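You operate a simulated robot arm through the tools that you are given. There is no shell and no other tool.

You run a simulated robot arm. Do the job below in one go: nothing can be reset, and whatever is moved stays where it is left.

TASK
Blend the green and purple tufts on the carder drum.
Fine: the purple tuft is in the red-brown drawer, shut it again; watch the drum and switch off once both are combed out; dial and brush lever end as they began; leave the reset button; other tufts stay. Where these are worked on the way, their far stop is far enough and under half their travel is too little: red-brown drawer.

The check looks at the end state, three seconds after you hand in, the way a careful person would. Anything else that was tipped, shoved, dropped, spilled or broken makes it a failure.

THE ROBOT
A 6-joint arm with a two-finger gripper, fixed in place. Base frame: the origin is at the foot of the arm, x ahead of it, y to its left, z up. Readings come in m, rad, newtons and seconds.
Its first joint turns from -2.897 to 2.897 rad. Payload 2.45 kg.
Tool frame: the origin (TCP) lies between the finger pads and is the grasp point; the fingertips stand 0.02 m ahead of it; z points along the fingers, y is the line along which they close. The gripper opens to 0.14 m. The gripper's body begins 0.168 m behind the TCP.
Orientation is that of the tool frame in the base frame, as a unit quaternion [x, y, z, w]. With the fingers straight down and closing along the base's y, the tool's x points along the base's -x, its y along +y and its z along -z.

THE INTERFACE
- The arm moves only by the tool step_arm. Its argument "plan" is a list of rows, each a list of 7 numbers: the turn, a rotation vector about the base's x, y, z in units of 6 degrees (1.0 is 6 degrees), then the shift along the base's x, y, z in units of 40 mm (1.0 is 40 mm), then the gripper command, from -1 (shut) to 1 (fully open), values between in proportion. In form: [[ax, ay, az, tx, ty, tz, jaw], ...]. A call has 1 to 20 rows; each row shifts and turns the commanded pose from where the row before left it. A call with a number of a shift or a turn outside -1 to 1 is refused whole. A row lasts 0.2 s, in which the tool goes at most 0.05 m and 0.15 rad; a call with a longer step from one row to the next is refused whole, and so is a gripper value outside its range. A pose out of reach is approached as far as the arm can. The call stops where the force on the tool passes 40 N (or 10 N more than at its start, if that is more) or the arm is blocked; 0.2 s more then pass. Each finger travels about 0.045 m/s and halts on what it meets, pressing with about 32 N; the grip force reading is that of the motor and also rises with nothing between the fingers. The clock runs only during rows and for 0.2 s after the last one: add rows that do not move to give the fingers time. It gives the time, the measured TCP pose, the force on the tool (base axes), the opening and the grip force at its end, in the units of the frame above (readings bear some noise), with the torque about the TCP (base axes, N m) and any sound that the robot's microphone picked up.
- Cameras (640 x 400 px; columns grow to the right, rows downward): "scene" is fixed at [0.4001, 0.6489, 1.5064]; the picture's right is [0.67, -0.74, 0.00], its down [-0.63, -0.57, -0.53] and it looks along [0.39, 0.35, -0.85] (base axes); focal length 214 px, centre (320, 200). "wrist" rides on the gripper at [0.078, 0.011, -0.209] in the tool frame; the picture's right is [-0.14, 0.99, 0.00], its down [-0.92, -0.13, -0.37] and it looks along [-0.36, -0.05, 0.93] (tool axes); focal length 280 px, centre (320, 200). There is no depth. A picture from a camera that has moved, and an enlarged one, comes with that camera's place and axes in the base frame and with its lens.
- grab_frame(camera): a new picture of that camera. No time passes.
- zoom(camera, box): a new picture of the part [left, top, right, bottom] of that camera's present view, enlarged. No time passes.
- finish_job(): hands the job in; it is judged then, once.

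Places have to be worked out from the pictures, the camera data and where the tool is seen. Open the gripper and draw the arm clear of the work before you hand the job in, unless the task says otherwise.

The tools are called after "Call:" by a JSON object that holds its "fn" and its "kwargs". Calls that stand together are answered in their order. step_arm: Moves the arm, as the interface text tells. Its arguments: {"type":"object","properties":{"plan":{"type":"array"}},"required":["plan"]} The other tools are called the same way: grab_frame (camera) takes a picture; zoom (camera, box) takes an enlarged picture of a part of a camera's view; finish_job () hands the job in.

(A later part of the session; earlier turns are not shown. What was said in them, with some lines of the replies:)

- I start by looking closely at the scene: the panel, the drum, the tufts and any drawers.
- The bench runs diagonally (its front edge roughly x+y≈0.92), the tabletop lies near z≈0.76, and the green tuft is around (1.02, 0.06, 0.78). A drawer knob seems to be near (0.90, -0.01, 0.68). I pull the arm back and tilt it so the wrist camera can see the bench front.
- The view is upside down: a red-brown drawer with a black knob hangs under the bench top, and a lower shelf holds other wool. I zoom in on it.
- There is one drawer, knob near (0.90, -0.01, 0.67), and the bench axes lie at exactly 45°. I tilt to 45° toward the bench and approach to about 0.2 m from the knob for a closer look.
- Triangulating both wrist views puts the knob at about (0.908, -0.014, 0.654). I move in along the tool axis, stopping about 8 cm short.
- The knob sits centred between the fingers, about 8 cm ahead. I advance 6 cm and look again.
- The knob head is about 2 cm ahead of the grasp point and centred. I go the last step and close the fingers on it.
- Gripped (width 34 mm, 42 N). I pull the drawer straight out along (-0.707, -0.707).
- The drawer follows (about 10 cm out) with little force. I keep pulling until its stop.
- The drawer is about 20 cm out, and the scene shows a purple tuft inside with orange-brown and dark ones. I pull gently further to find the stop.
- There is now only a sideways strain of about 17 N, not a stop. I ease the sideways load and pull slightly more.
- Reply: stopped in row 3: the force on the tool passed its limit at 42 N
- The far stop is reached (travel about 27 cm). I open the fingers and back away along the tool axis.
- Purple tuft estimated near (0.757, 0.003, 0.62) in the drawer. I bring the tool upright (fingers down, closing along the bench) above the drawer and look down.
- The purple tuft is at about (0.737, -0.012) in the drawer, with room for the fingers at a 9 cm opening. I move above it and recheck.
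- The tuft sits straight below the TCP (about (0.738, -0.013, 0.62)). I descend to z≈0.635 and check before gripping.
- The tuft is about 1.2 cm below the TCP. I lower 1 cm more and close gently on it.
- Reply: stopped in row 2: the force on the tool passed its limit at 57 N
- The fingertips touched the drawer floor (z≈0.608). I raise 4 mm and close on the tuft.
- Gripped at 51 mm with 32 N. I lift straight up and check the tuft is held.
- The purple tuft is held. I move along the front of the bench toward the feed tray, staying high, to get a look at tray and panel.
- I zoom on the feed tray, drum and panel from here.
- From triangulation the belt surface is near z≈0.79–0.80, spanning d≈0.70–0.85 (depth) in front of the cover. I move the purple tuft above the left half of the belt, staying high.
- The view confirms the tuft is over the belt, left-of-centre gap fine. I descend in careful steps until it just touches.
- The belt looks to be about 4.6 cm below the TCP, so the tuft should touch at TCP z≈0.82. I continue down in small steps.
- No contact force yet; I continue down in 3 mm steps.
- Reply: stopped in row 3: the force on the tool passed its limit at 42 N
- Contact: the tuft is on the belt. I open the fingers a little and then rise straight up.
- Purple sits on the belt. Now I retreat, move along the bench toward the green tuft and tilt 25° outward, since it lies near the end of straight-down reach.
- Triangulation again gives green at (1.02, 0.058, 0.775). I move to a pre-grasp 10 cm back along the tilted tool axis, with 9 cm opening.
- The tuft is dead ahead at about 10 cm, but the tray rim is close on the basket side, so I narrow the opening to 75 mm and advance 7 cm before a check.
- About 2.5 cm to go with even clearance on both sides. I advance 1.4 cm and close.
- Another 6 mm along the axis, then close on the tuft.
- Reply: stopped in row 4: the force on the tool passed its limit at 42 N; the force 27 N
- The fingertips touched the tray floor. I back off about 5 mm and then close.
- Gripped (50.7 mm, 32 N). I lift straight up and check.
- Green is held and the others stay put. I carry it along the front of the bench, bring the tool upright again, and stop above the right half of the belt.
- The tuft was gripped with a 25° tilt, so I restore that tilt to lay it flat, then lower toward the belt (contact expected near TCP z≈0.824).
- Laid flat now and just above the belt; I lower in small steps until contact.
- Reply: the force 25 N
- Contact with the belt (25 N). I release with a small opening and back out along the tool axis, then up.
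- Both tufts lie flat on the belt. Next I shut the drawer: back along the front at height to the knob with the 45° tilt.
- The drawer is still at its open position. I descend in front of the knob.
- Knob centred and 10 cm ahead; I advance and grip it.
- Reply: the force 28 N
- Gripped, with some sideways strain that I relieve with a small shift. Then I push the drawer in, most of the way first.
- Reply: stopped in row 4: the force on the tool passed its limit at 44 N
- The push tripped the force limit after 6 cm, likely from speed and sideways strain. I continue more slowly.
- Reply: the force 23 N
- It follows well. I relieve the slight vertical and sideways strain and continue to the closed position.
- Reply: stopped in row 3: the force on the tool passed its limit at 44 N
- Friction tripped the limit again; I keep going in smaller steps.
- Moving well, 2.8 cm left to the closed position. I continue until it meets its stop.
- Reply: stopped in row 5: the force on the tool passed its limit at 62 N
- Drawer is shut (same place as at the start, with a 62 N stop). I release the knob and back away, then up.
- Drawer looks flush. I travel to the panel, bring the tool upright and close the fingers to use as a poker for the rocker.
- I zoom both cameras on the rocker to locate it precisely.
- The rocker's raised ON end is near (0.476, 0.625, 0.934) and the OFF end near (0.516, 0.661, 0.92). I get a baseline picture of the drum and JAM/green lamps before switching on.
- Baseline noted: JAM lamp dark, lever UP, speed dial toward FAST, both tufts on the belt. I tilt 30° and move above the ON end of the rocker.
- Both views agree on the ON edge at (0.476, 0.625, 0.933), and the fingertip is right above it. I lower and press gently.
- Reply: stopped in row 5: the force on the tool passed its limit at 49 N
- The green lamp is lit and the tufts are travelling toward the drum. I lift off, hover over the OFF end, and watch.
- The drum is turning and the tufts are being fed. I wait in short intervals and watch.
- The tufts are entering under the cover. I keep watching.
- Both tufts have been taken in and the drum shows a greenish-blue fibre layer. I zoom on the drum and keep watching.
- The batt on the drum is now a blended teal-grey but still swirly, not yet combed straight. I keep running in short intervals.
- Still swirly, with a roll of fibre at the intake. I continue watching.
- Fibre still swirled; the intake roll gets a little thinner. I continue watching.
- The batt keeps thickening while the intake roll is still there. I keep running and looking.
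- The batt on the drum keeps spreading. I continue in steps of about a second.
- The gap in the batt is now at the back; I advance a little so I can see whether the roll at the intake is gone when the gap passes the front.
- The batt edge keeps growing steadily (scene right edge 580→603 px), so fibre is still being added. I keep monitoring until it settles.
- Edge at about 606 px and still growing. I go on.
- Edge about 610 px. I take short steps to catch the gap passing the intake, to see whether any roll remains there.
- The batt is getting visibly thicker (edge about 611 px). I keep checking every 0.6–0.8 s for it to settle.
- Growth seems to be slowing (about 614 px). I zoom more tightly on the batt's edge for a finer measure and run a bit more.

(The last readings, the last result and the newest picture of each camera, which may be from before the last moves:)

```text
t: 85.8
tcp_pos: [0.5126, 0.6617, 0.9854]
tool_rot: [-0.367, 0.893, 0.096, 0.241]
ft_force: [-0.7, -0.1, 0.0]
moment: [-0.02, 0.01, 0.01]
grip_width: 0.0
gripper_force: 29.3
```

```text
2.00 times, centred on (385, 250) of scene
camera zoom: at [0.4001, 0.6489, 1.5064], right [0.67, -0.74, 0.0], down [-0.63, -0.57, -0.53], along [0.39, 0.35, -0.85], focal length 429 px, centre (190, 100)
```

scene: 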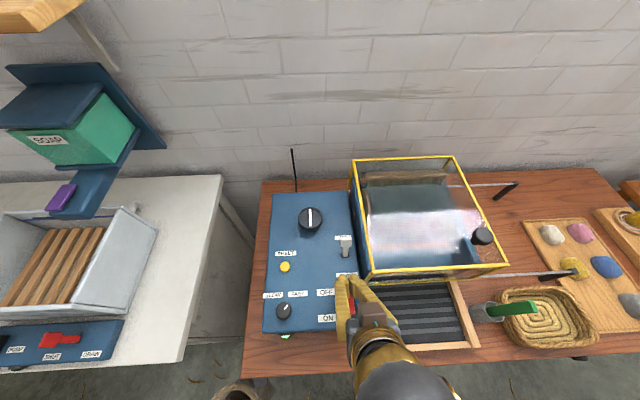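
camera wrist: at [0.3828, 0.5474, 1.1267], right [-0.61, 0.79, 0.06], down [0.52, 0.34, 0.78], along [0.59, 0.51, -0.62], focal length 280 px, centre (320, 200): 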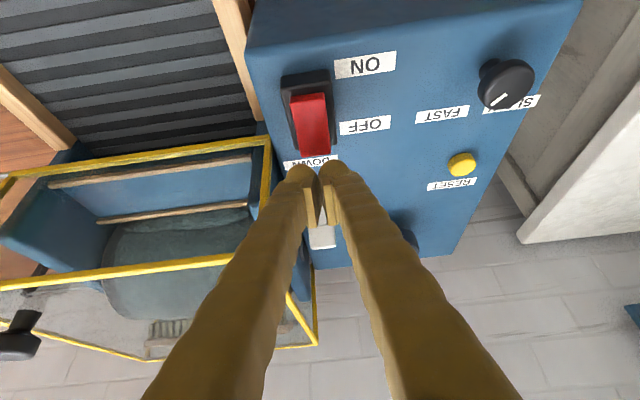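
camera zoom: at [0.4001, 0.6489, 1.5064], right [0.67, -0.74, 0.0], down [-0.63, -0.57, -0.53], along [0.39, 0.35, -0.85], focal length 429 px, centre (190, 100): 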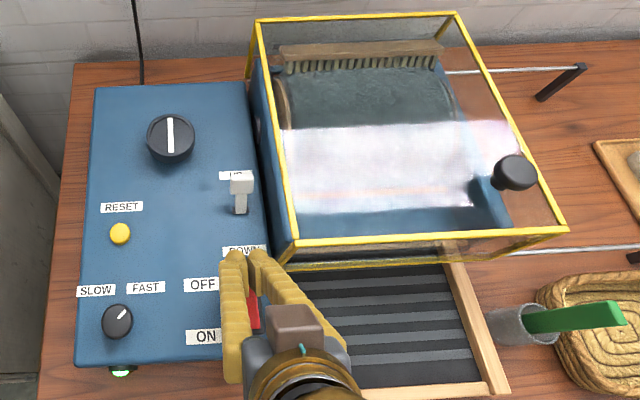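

The edge moved only about 1 px at this higher zoom, so the build-up appears to have stopped. I check once more after a short interval.

Call:
{"fn": "step_arm", "kwargs": {"plan": [[0, 0, 0, 0, 0, 0, -1], [0, 0, 0, 0, 0, 0, -1]]}}

Call:
{"fn": "zoom", "kwargs": {"camera": "scene", "box": [436, 182, 460, 212]}}

Call:
{"fn": "zoom", "kwargs": {"camera": "wrist", "box": [80, 190, 280, 340]}}

Call:
{"fn": "zoom", "kwargs": {"camera": "scene", "box": [375, 175, 455, 225]}}

```text
t: 86.4
tcp_pos: [0.5129, 0.661, 0.9861]
tool_rot: [-0.367, 0.893, 0.096, 0.24]
ft_force: [0.1, -0.9, 0.0]
moment: [-0.02, 0.0, 0.02]
grip_width: 0.0
gripper_force: 30.1
```

```text
13.33 times, centred on (448, 197) of scene
camera zoom: at [0.4001, 0.6489, 1.5064], right [0.67, -0.74, 0.0], down [-0.63, -0.57, -0.53], along [0.39, 0.35, -0.85], focal length 2860 px, centre (-1387, 240)
```

zoom: 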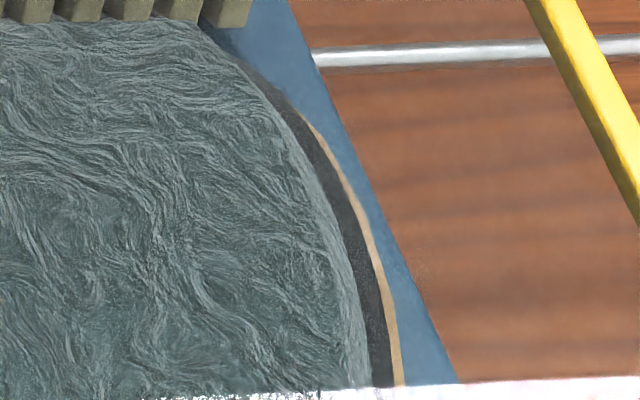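

```text
2.67 times, centred on (180, 265) of wrist
camera zoom: at [0.3828, 0.5474, 1.1267], right [-0.61, 0.79, 0.06], down [0.52, 0.34, 0.78], along [0.59, 0.51, -0.62], focal length 748 px, centre (693, 27)
```

zoom: 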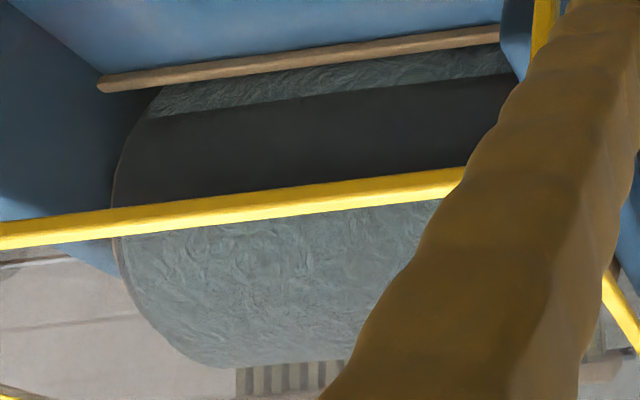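

```text
8.00 times, centred on (415, 200) of scene
camera zoom: at [0.4001, 0.6489, 1.5064], right [0.67, -0.74, 0.0], down [-0.63, -0.57, -0.53], along [0.39, 0.35, -0.85], focal length 1716 px, centre (-440, 200)
```

zoom: 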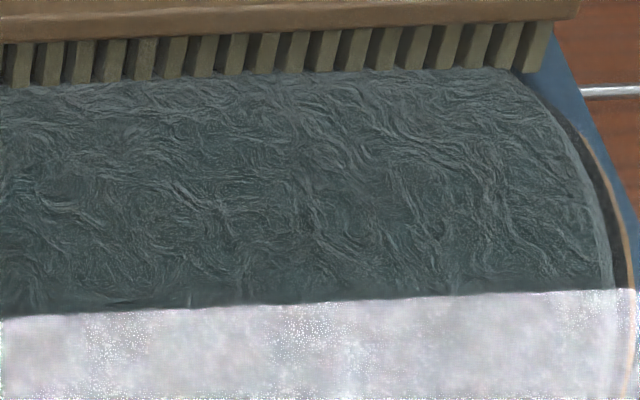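

The edge no longer grows and, with the gap at the front, no fibre roll remains at the intake: both tufts are fully combed onto the drum. I press OFF now.

Call:
{"fn": "step_arm", "kwargs": {"plan": [[0, 0, 0, 0, 0, -0.5, -1], [0, 0, 0, 0, 0, -0.2, -1], [0, 0, 0, 0, 0, -0.1, -1], [0, 0, 0, 0, 0, -0.1, -1], [0, 0, 0, 0, 0, -0.1, -1]]}}

Call:
{"fn": "zoom", "kwargs": {"camera": "scene", "box": [255, 150, 515, 350]}}

Call:
{"fn": "grab_frame", "kwargs": {"camera": "wrist"}}

```text
t: 87.2
tcp_pos: [0.5141, 0.6627, 0.9586]
tool_rot: [-0.367, 0.893, 0.099, 0.243]
ft_force: [-0.9, 0.7, 10.3]
moment: [-0.03, 0.06, -0.08]
grip_width: 0.006
gripper_force: 29.1
stopped in row 4: the force on the tool passed its limit at 48 N (the readings are from after the stop); the commanded pose is now the measured one
```

```text
2.00 times, centred on (385, 250) of scene
camera zoom: at [0.4001, 0.6489, 1.5064], right [0.67, -0.74, 0.0], down [-0.63, -0.57, -0.53], along [0.39, 0.35, -0.85], focal length 429 px, centre (190, 100)
```

zoom: 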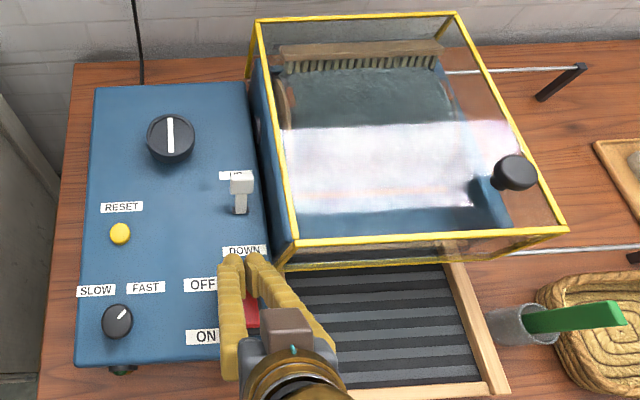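

```text
taken
camera wrist: at [0.3832, 0.5483, 1.0988], right [-0.61, 0.79, 0.07], down [0.52, 0.34, 0.78], along [0.59, 0.51, -0.62], focal length 280 px, centre (320, 200)
```

wrist: 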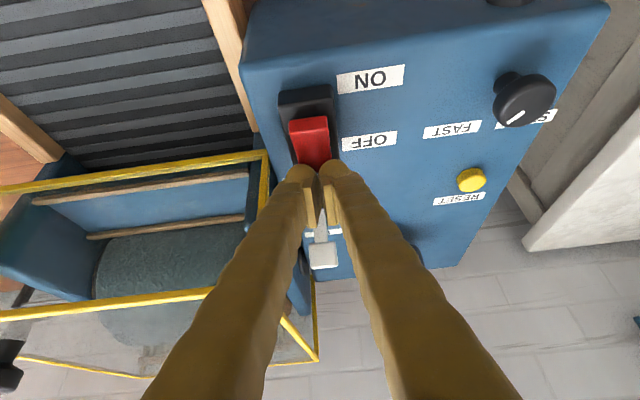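

The green lamp is dark again: it switched off. I lift off and retreat, then verify everything.

Call:
{"fn": "step_arm", "kwargs": {"plan": [[0, 0, 0, 0, 0, 0.6, -1], [0, 0, 0, -0.2, -0.2, 0.8, -1], [0, 0, 0, -0.6, -0.6, 0.6, -1], [0, 0, 0, -0.7, -0.7, 0.3, -1], [0, 0, 0, -0.7, -0.7, 0, -1], [0, 0, 0, -0.7, -0.7, 0, -1]]}}

Call:
{"fn": "grab_frame", "kwargs": {"camera": "wrist"}}

Call:
{"fn": "grab_frame", "kwargs": {"camera": "scene"}}

Call:
{"fn": "zoom", "kwargs": {"camera": "scene", "box": [255, 150, 515, 350]}}

Call:
{"fn": "zoom", "kwargs": {"camera": "scene", "box": [375, 175, 455, 225]}}

```text
t: 88.6
tcp_pos: [0.3968, 0.5475, 1.0505]
tool_rot: [-0.368, 0.892, 0.098, 0.242]
ft_force: [0.5, 0.2, -0.3]
moment: [-0.04, -0.02, 0.03]
grip_width: 0.0
gripper_force: 28.7
```

```text
taken
camera wrist: at [0.2658, 0.4318, 1.1903], right [-0.61, 0.79, 0.07], down [0.52, 0.34, 0.78], along [0.59, 0.51, -0.62], focal length 280 px, centre (320, 200)
```

wrist: 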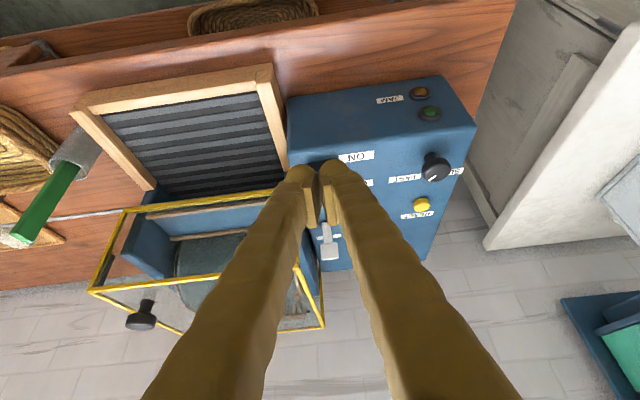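

```text
taken
```

scene: 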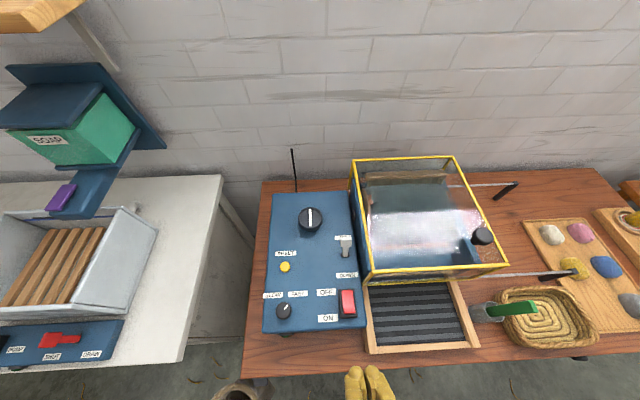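

```text
2.00 times, centred on (385, 250) of scene
camera zoom: at [0.4001, 0.6489, 1.5064], right [0.67, -0.74, 0.0], down [-0.63, -0.57, -0.53], along [0.39, 0.35, -0.85], focal length 429 px, centre (190, 100)
```

zoom: 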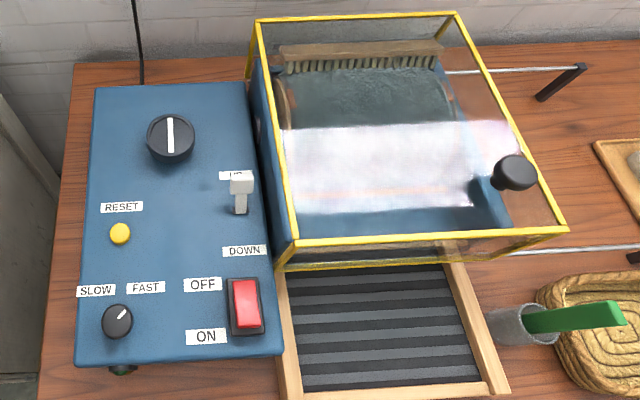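

```text
8.00 times, centred on (415, 200) of scene
camera zoom: at [0.4001, 0.6489, 1.5064], right [0.67, -0.74, 0.0], down [-0.63, -0.57, -0.53], along [0.39, 0.35, -0.85], focal length 1716 px, centre (-440, 200)
```

zoom: 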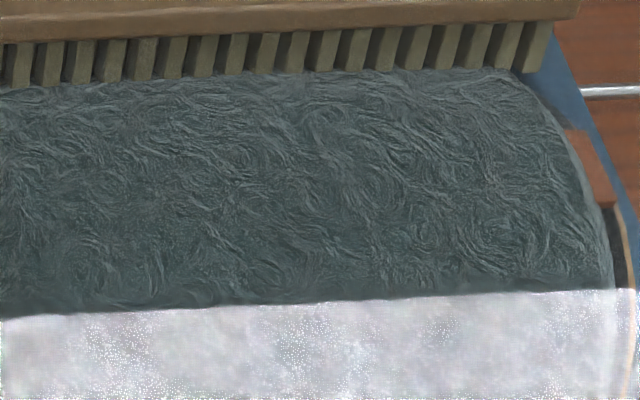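

I check the lamps and whether the drum stands still.

Call:
{"fn": "zoom", "kwargs": {"camera": "wrist", "box": [370, 70, 490, 150]}}

Call:
{"fn": "step_arm", "kwargs": {"plan": [[0, 0, 0, 0, 0, 0, -1], [0, 0, 0, 0, 0, 0, -1]]}}

Call:
{"fn": "zoom", "kwargs": {"camera": "scene", "box": [375, 175, 455, 225]}}

Call:
{"fn": "zoom", "kwargs": {"camera": "scene", "box": [310, 270, 390, 340]}}

Call:
{"fn": "zoom", "kwargs": {"camera": "wrist", "box": [60, 70, 340, 340]}}

```text
5.00 times, centred on (430, 110) of wrist
camera zoom: at [0.2658, 0.4318, 1.1903], right [-0.61, 0.79, 0.07], down [0.52, 0.34, 0.78], along [0.59, 0.51, -0.62], focal length 1402 px, centre (-230, 650)
```

zoom: 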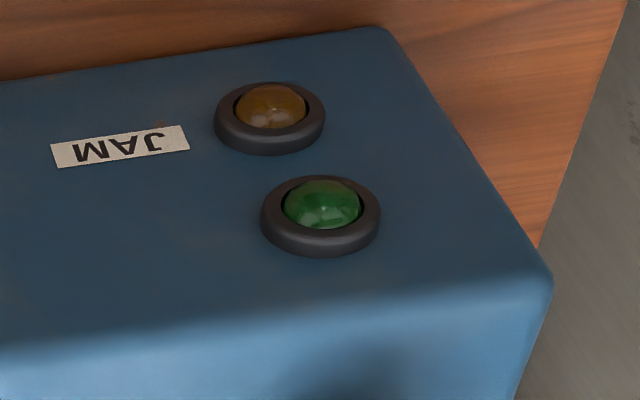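

```text
t: 89.2
tcp_pos: [0.3974, 0.5464, 1.0508]
tool_rot: [-0.368, 0.893, 0.098, 0.241]
ft_force: [0.0, 0.5, -0.1]
moment: [0.0, 0.02, -0.02]
grip_width: 0.0
gripper_force: 29.3
```

```text
8.00 times, centred on (415, 200) of scene
camera zoom: at [0.4001, 0.6489, 1.5064], right [0.67, -0.74, 0.0], down [-0.63, -0.57, -0.53], along [0.39, 0.35, -0.85], focal length 1716 px, centre (-440, 200)
```

zoom: 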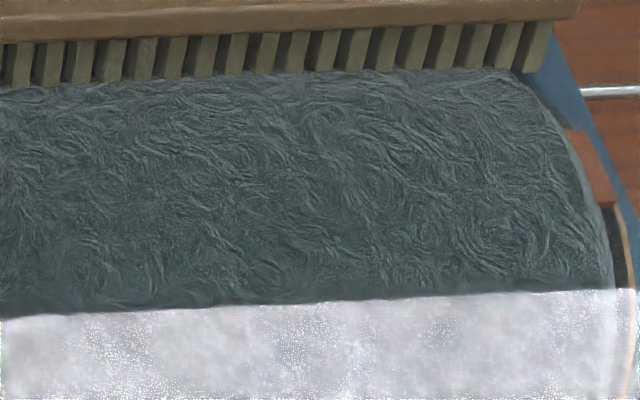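

```text
5.71 times, centred on (350, 305) of scene
camera zoom: at [0.4001, 0.6489, 1.5064], right [0.67, -0.74, 0.0], down [-0.63, -0.57, -0.53], along [0.39, 0.35, -0.85], focal length 1226 px, centre (149, -400)
```

zoom: 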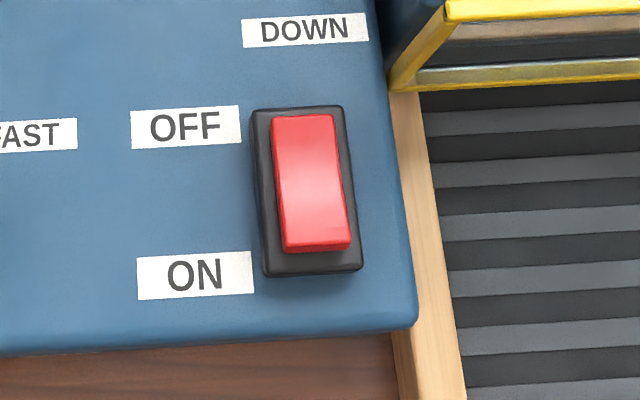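

```text
1.48 times, centred on (200, 205) of wrist
camera zoom: at [0.2665, 0.4319, 1.1906], right [-0.61, 0.79, 0.07], down [0.52, 0.34, 0.78], along [0.59, 0.51, -0.62], focal length 415 px, centre (498, 193)
```

zoom: 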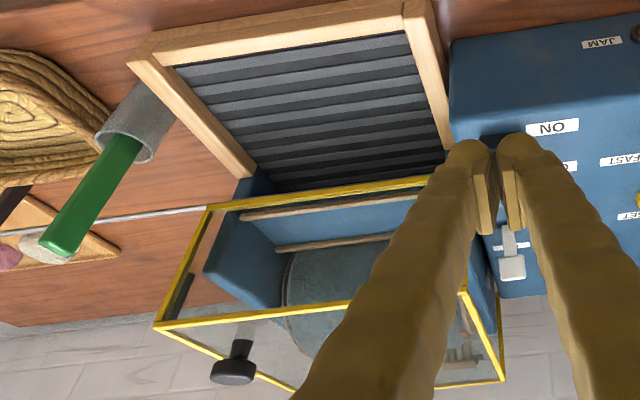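

All off and still. I move over in front of the feed tray with fingers open to inspect the drum and intake for any fibre left.

Call:
{"fn": "step_arm", "kwargs": {"plan": [[0, 0, 0, 0.4, -0.65, 0.3, 1], [0, 0, 0, 0.4, -0.65, 0.3, 1], [0, 0, 0, 0.4, -0.65, 0.3, 1], [0, 0, 0, 0.4, -0.65, 0.3, 1], [0, 0, 0, 0.4, -0.65, 0.3, 1], [0, 0, 0, 0.4, -0.65, 0.3, 1], [0, 0, 0, 0.4, -0.65, 0, 1], [0, 0, 0, 0, 0, 0, 1]]}}

Call:
{"fn": "grab_frame", "kwargs": {"camera": "wrist"}}

Call:
{"fn": "zoom", "kwargs": {"camera": "wrist", "box": [220, 120, 440, 320]}}

Call:
{"fn": "grab_frame", "kwargs": {"camera": "scene"}}

```text
t: 91.0
tcp_pos: [0.5091, 0.3637, 1.1216]
tool_rot: [-0.367, 0.893, 0.098, 0.242]
ft_force: [0.0, 0.0, -1.6]
moment: [-0.02, 0.0, -0.02]
grip_width: 0.1399
gripper_force: 0.1
```

```text
taken
camera wrist: at [0.378, 0.2496, 1.2621], right [-0.61, 0.79, 0.07], down [0.52, 0.34, 0.78], along [0.59, 0.51, -0.62], focal length 280 px, centre (320, 200)
```

wrist: 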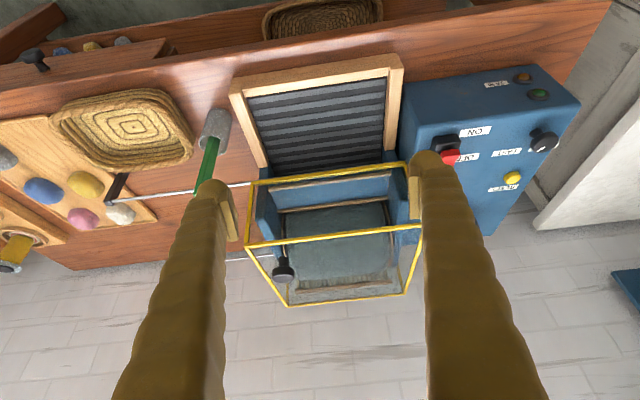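

```text
2.00 times, centred on (330, 220) of wrist
camera zoom: at [0.378, 0.2496, 1.2621], right [-0.61, 0.79, 0.07], down [0.52, 0.34, 0.78], along [0.59, 0.51, -0.62], focal length 561 px, centre (300, 160)
```

zoom: 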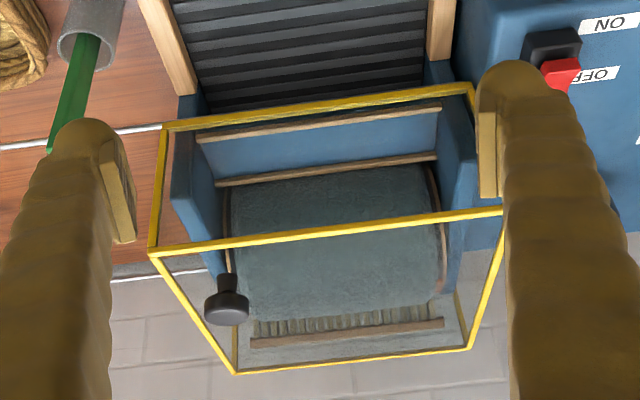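

```text
taken
```

scene: 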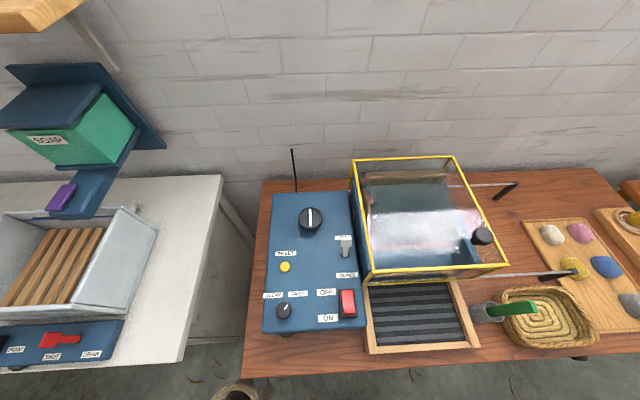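

The drum carries the blended batt and the belt is clear. I move the arm away along the front and verify the drawer from the same viewpoint as at the start.

Call:
{"fn": "step_arm", "kwargs": {"plan": [[0.05, -0.05, 0, 0.1625, -1, 0, 1], [0.05, -0.05, 0, 0.1625, -1, 0, 1], [0.05, -0.05, 0, 0.1625, -1, 0, 1], [0.05, -0.05, 0, 0.1625, -1, 0, 1], [0.05, -0.05, 0, 0.1625, -1, 0, 1], [0.05, -0.05, 0, 0.1625, -1, 0, 1], [0.05, -0.05, 0, 0.1625, -1, 0, 1], [0.05, -0.05, 0, 0.1625, -1, 0, 1], [0.05, -0.05, 0, 0.1625, -1, 0, 1], [0.05, -0.05, 0, 0.1625, -1, 0, 1], [0.05, -0.05, 0, 0.1625, -1, 0, 1], [0.05, -0.05, 0, 0.1625, -1, 0, 1], [0.05, -0.05, 0, 0.1625, -1, 0, 1], [0.05, -0.05, 0, 0.1625, -1, 0, 1]]}}

Call:
{"fn": "grab_frame", "kwargs": {"camera": "wrist"}}

Call:
{"fn": "zoom", "kwargs": {"camera": "wrist", "box": [180, 60, 400, 200]}}

Call:
{"fn": "grab_frame", "kwargs": {"camera": "scene"}}

Call:
{"fn": "zoom", "kwargs": {"camera": "scene", "box": [460, 200, 640, 370]}}

```text
t: 94.0
tcp_pos: [0.5996, -0.1953, 1.1212]
tool_rot: [-0.361, 0.879, 0.117, 0.289]
ft_force: [-0.6, 0.0, 0.0]
moment: [-0.01, -0.01, 0.0]
grip_width: 0.1401
gripper_force: 0.1
```

```text
taken
camera wrist: at [0.4603, -0.3199, 1.2431], right [-0.62, 0.78, 0.08], down [0.46, 0.28, 0.84], along [0.64, 0.56, -0.53], focal length 280 px, centre (320, 200)
```

wrist: 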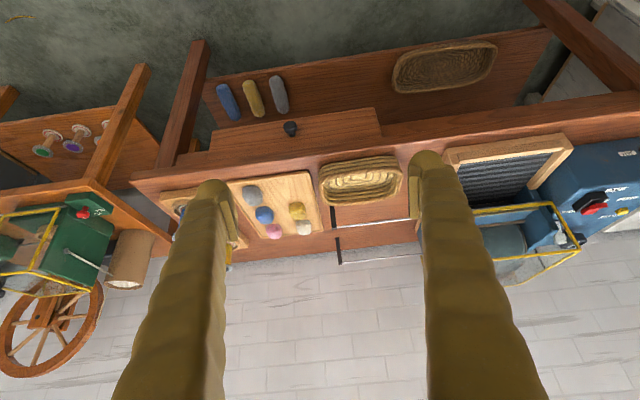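

```text
2.86 times, centred on (290, 130) of wrist
camera zoom: at [0.4603, -0.3199, 1.2431], right [-0.62, 0.78, 0.08], down [0.46, 0.28, 0.84], along [0.64, 0.56, -0.53], focal length 801 px, centre (406, 400)
```

zoom: 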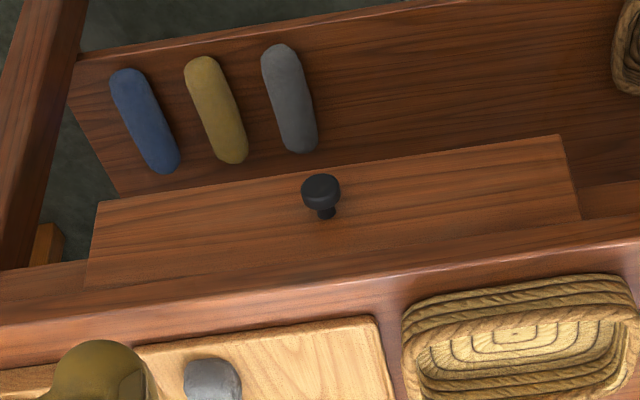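

```text
taken
```

scene: 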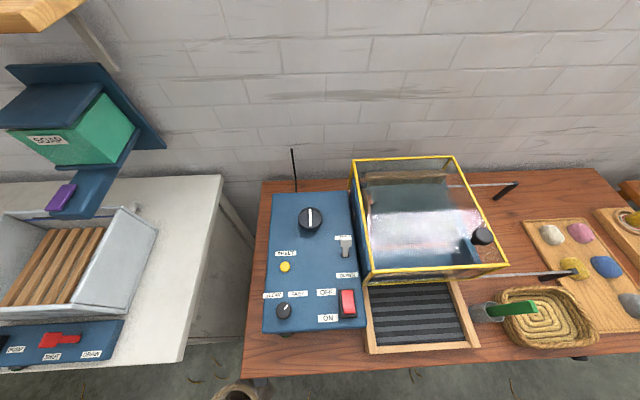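

```text
2.35 times, centred on (550, 285) of scene
camera zoom: at [0.4001, 0.6489, 1.5064], right [0.67, -0.74, 0.0], down [-0.63, -0.57, -0.53], along [0.39, 0.35, -0.85], focal length 505 px, centre (-221, 0)
```

zoom: 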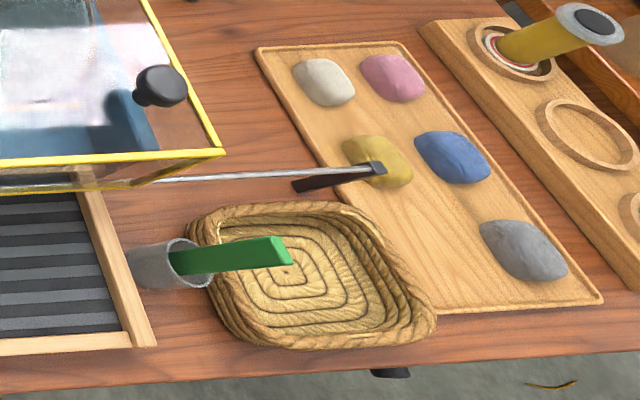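

The drawer is shut as at the start, and the tray, basket, other tufts, lever, dials and reset button look unchanged. The machine is off with the blend on the drum, and the arm is clear with the gripper open, so I hand the job in.

Call:
{"fn": "finish_job", "kwargs": {}}

```text
The job is handed in.
```

The green and purple tufts are now one blended, teal-grey layer on the carder drum, and I have handed the job in. I don't have the result of the check.

- **Switching off:** I ran the carder for about 16 seconds. I turned it off once the layer had stopped getting thicker and no fibre was left where it feeds in. The lamps are dark and the drum is still. The fibre still looked swirly rather than combed straight, so I judged "combed out" by the thickness.
- **Drawer:** I opened the red-brown drawer to its far stop, took the purple tuft out and pushed it shut until it met its stop. It looks the same as at the start.
- **Left alone:** I did not touch the dials, brush lever or reset button. The other tufts, basket, tray and cup look unmoved.
- **Contact:** The fingertips lightly touched the drawer floor and the tuft tray while gripping. The drawer also tripped the force limit twice partway in as I pushed it shut. I saw no damage or shift from any of this.

The arm is clear of the bench with the gripper open.
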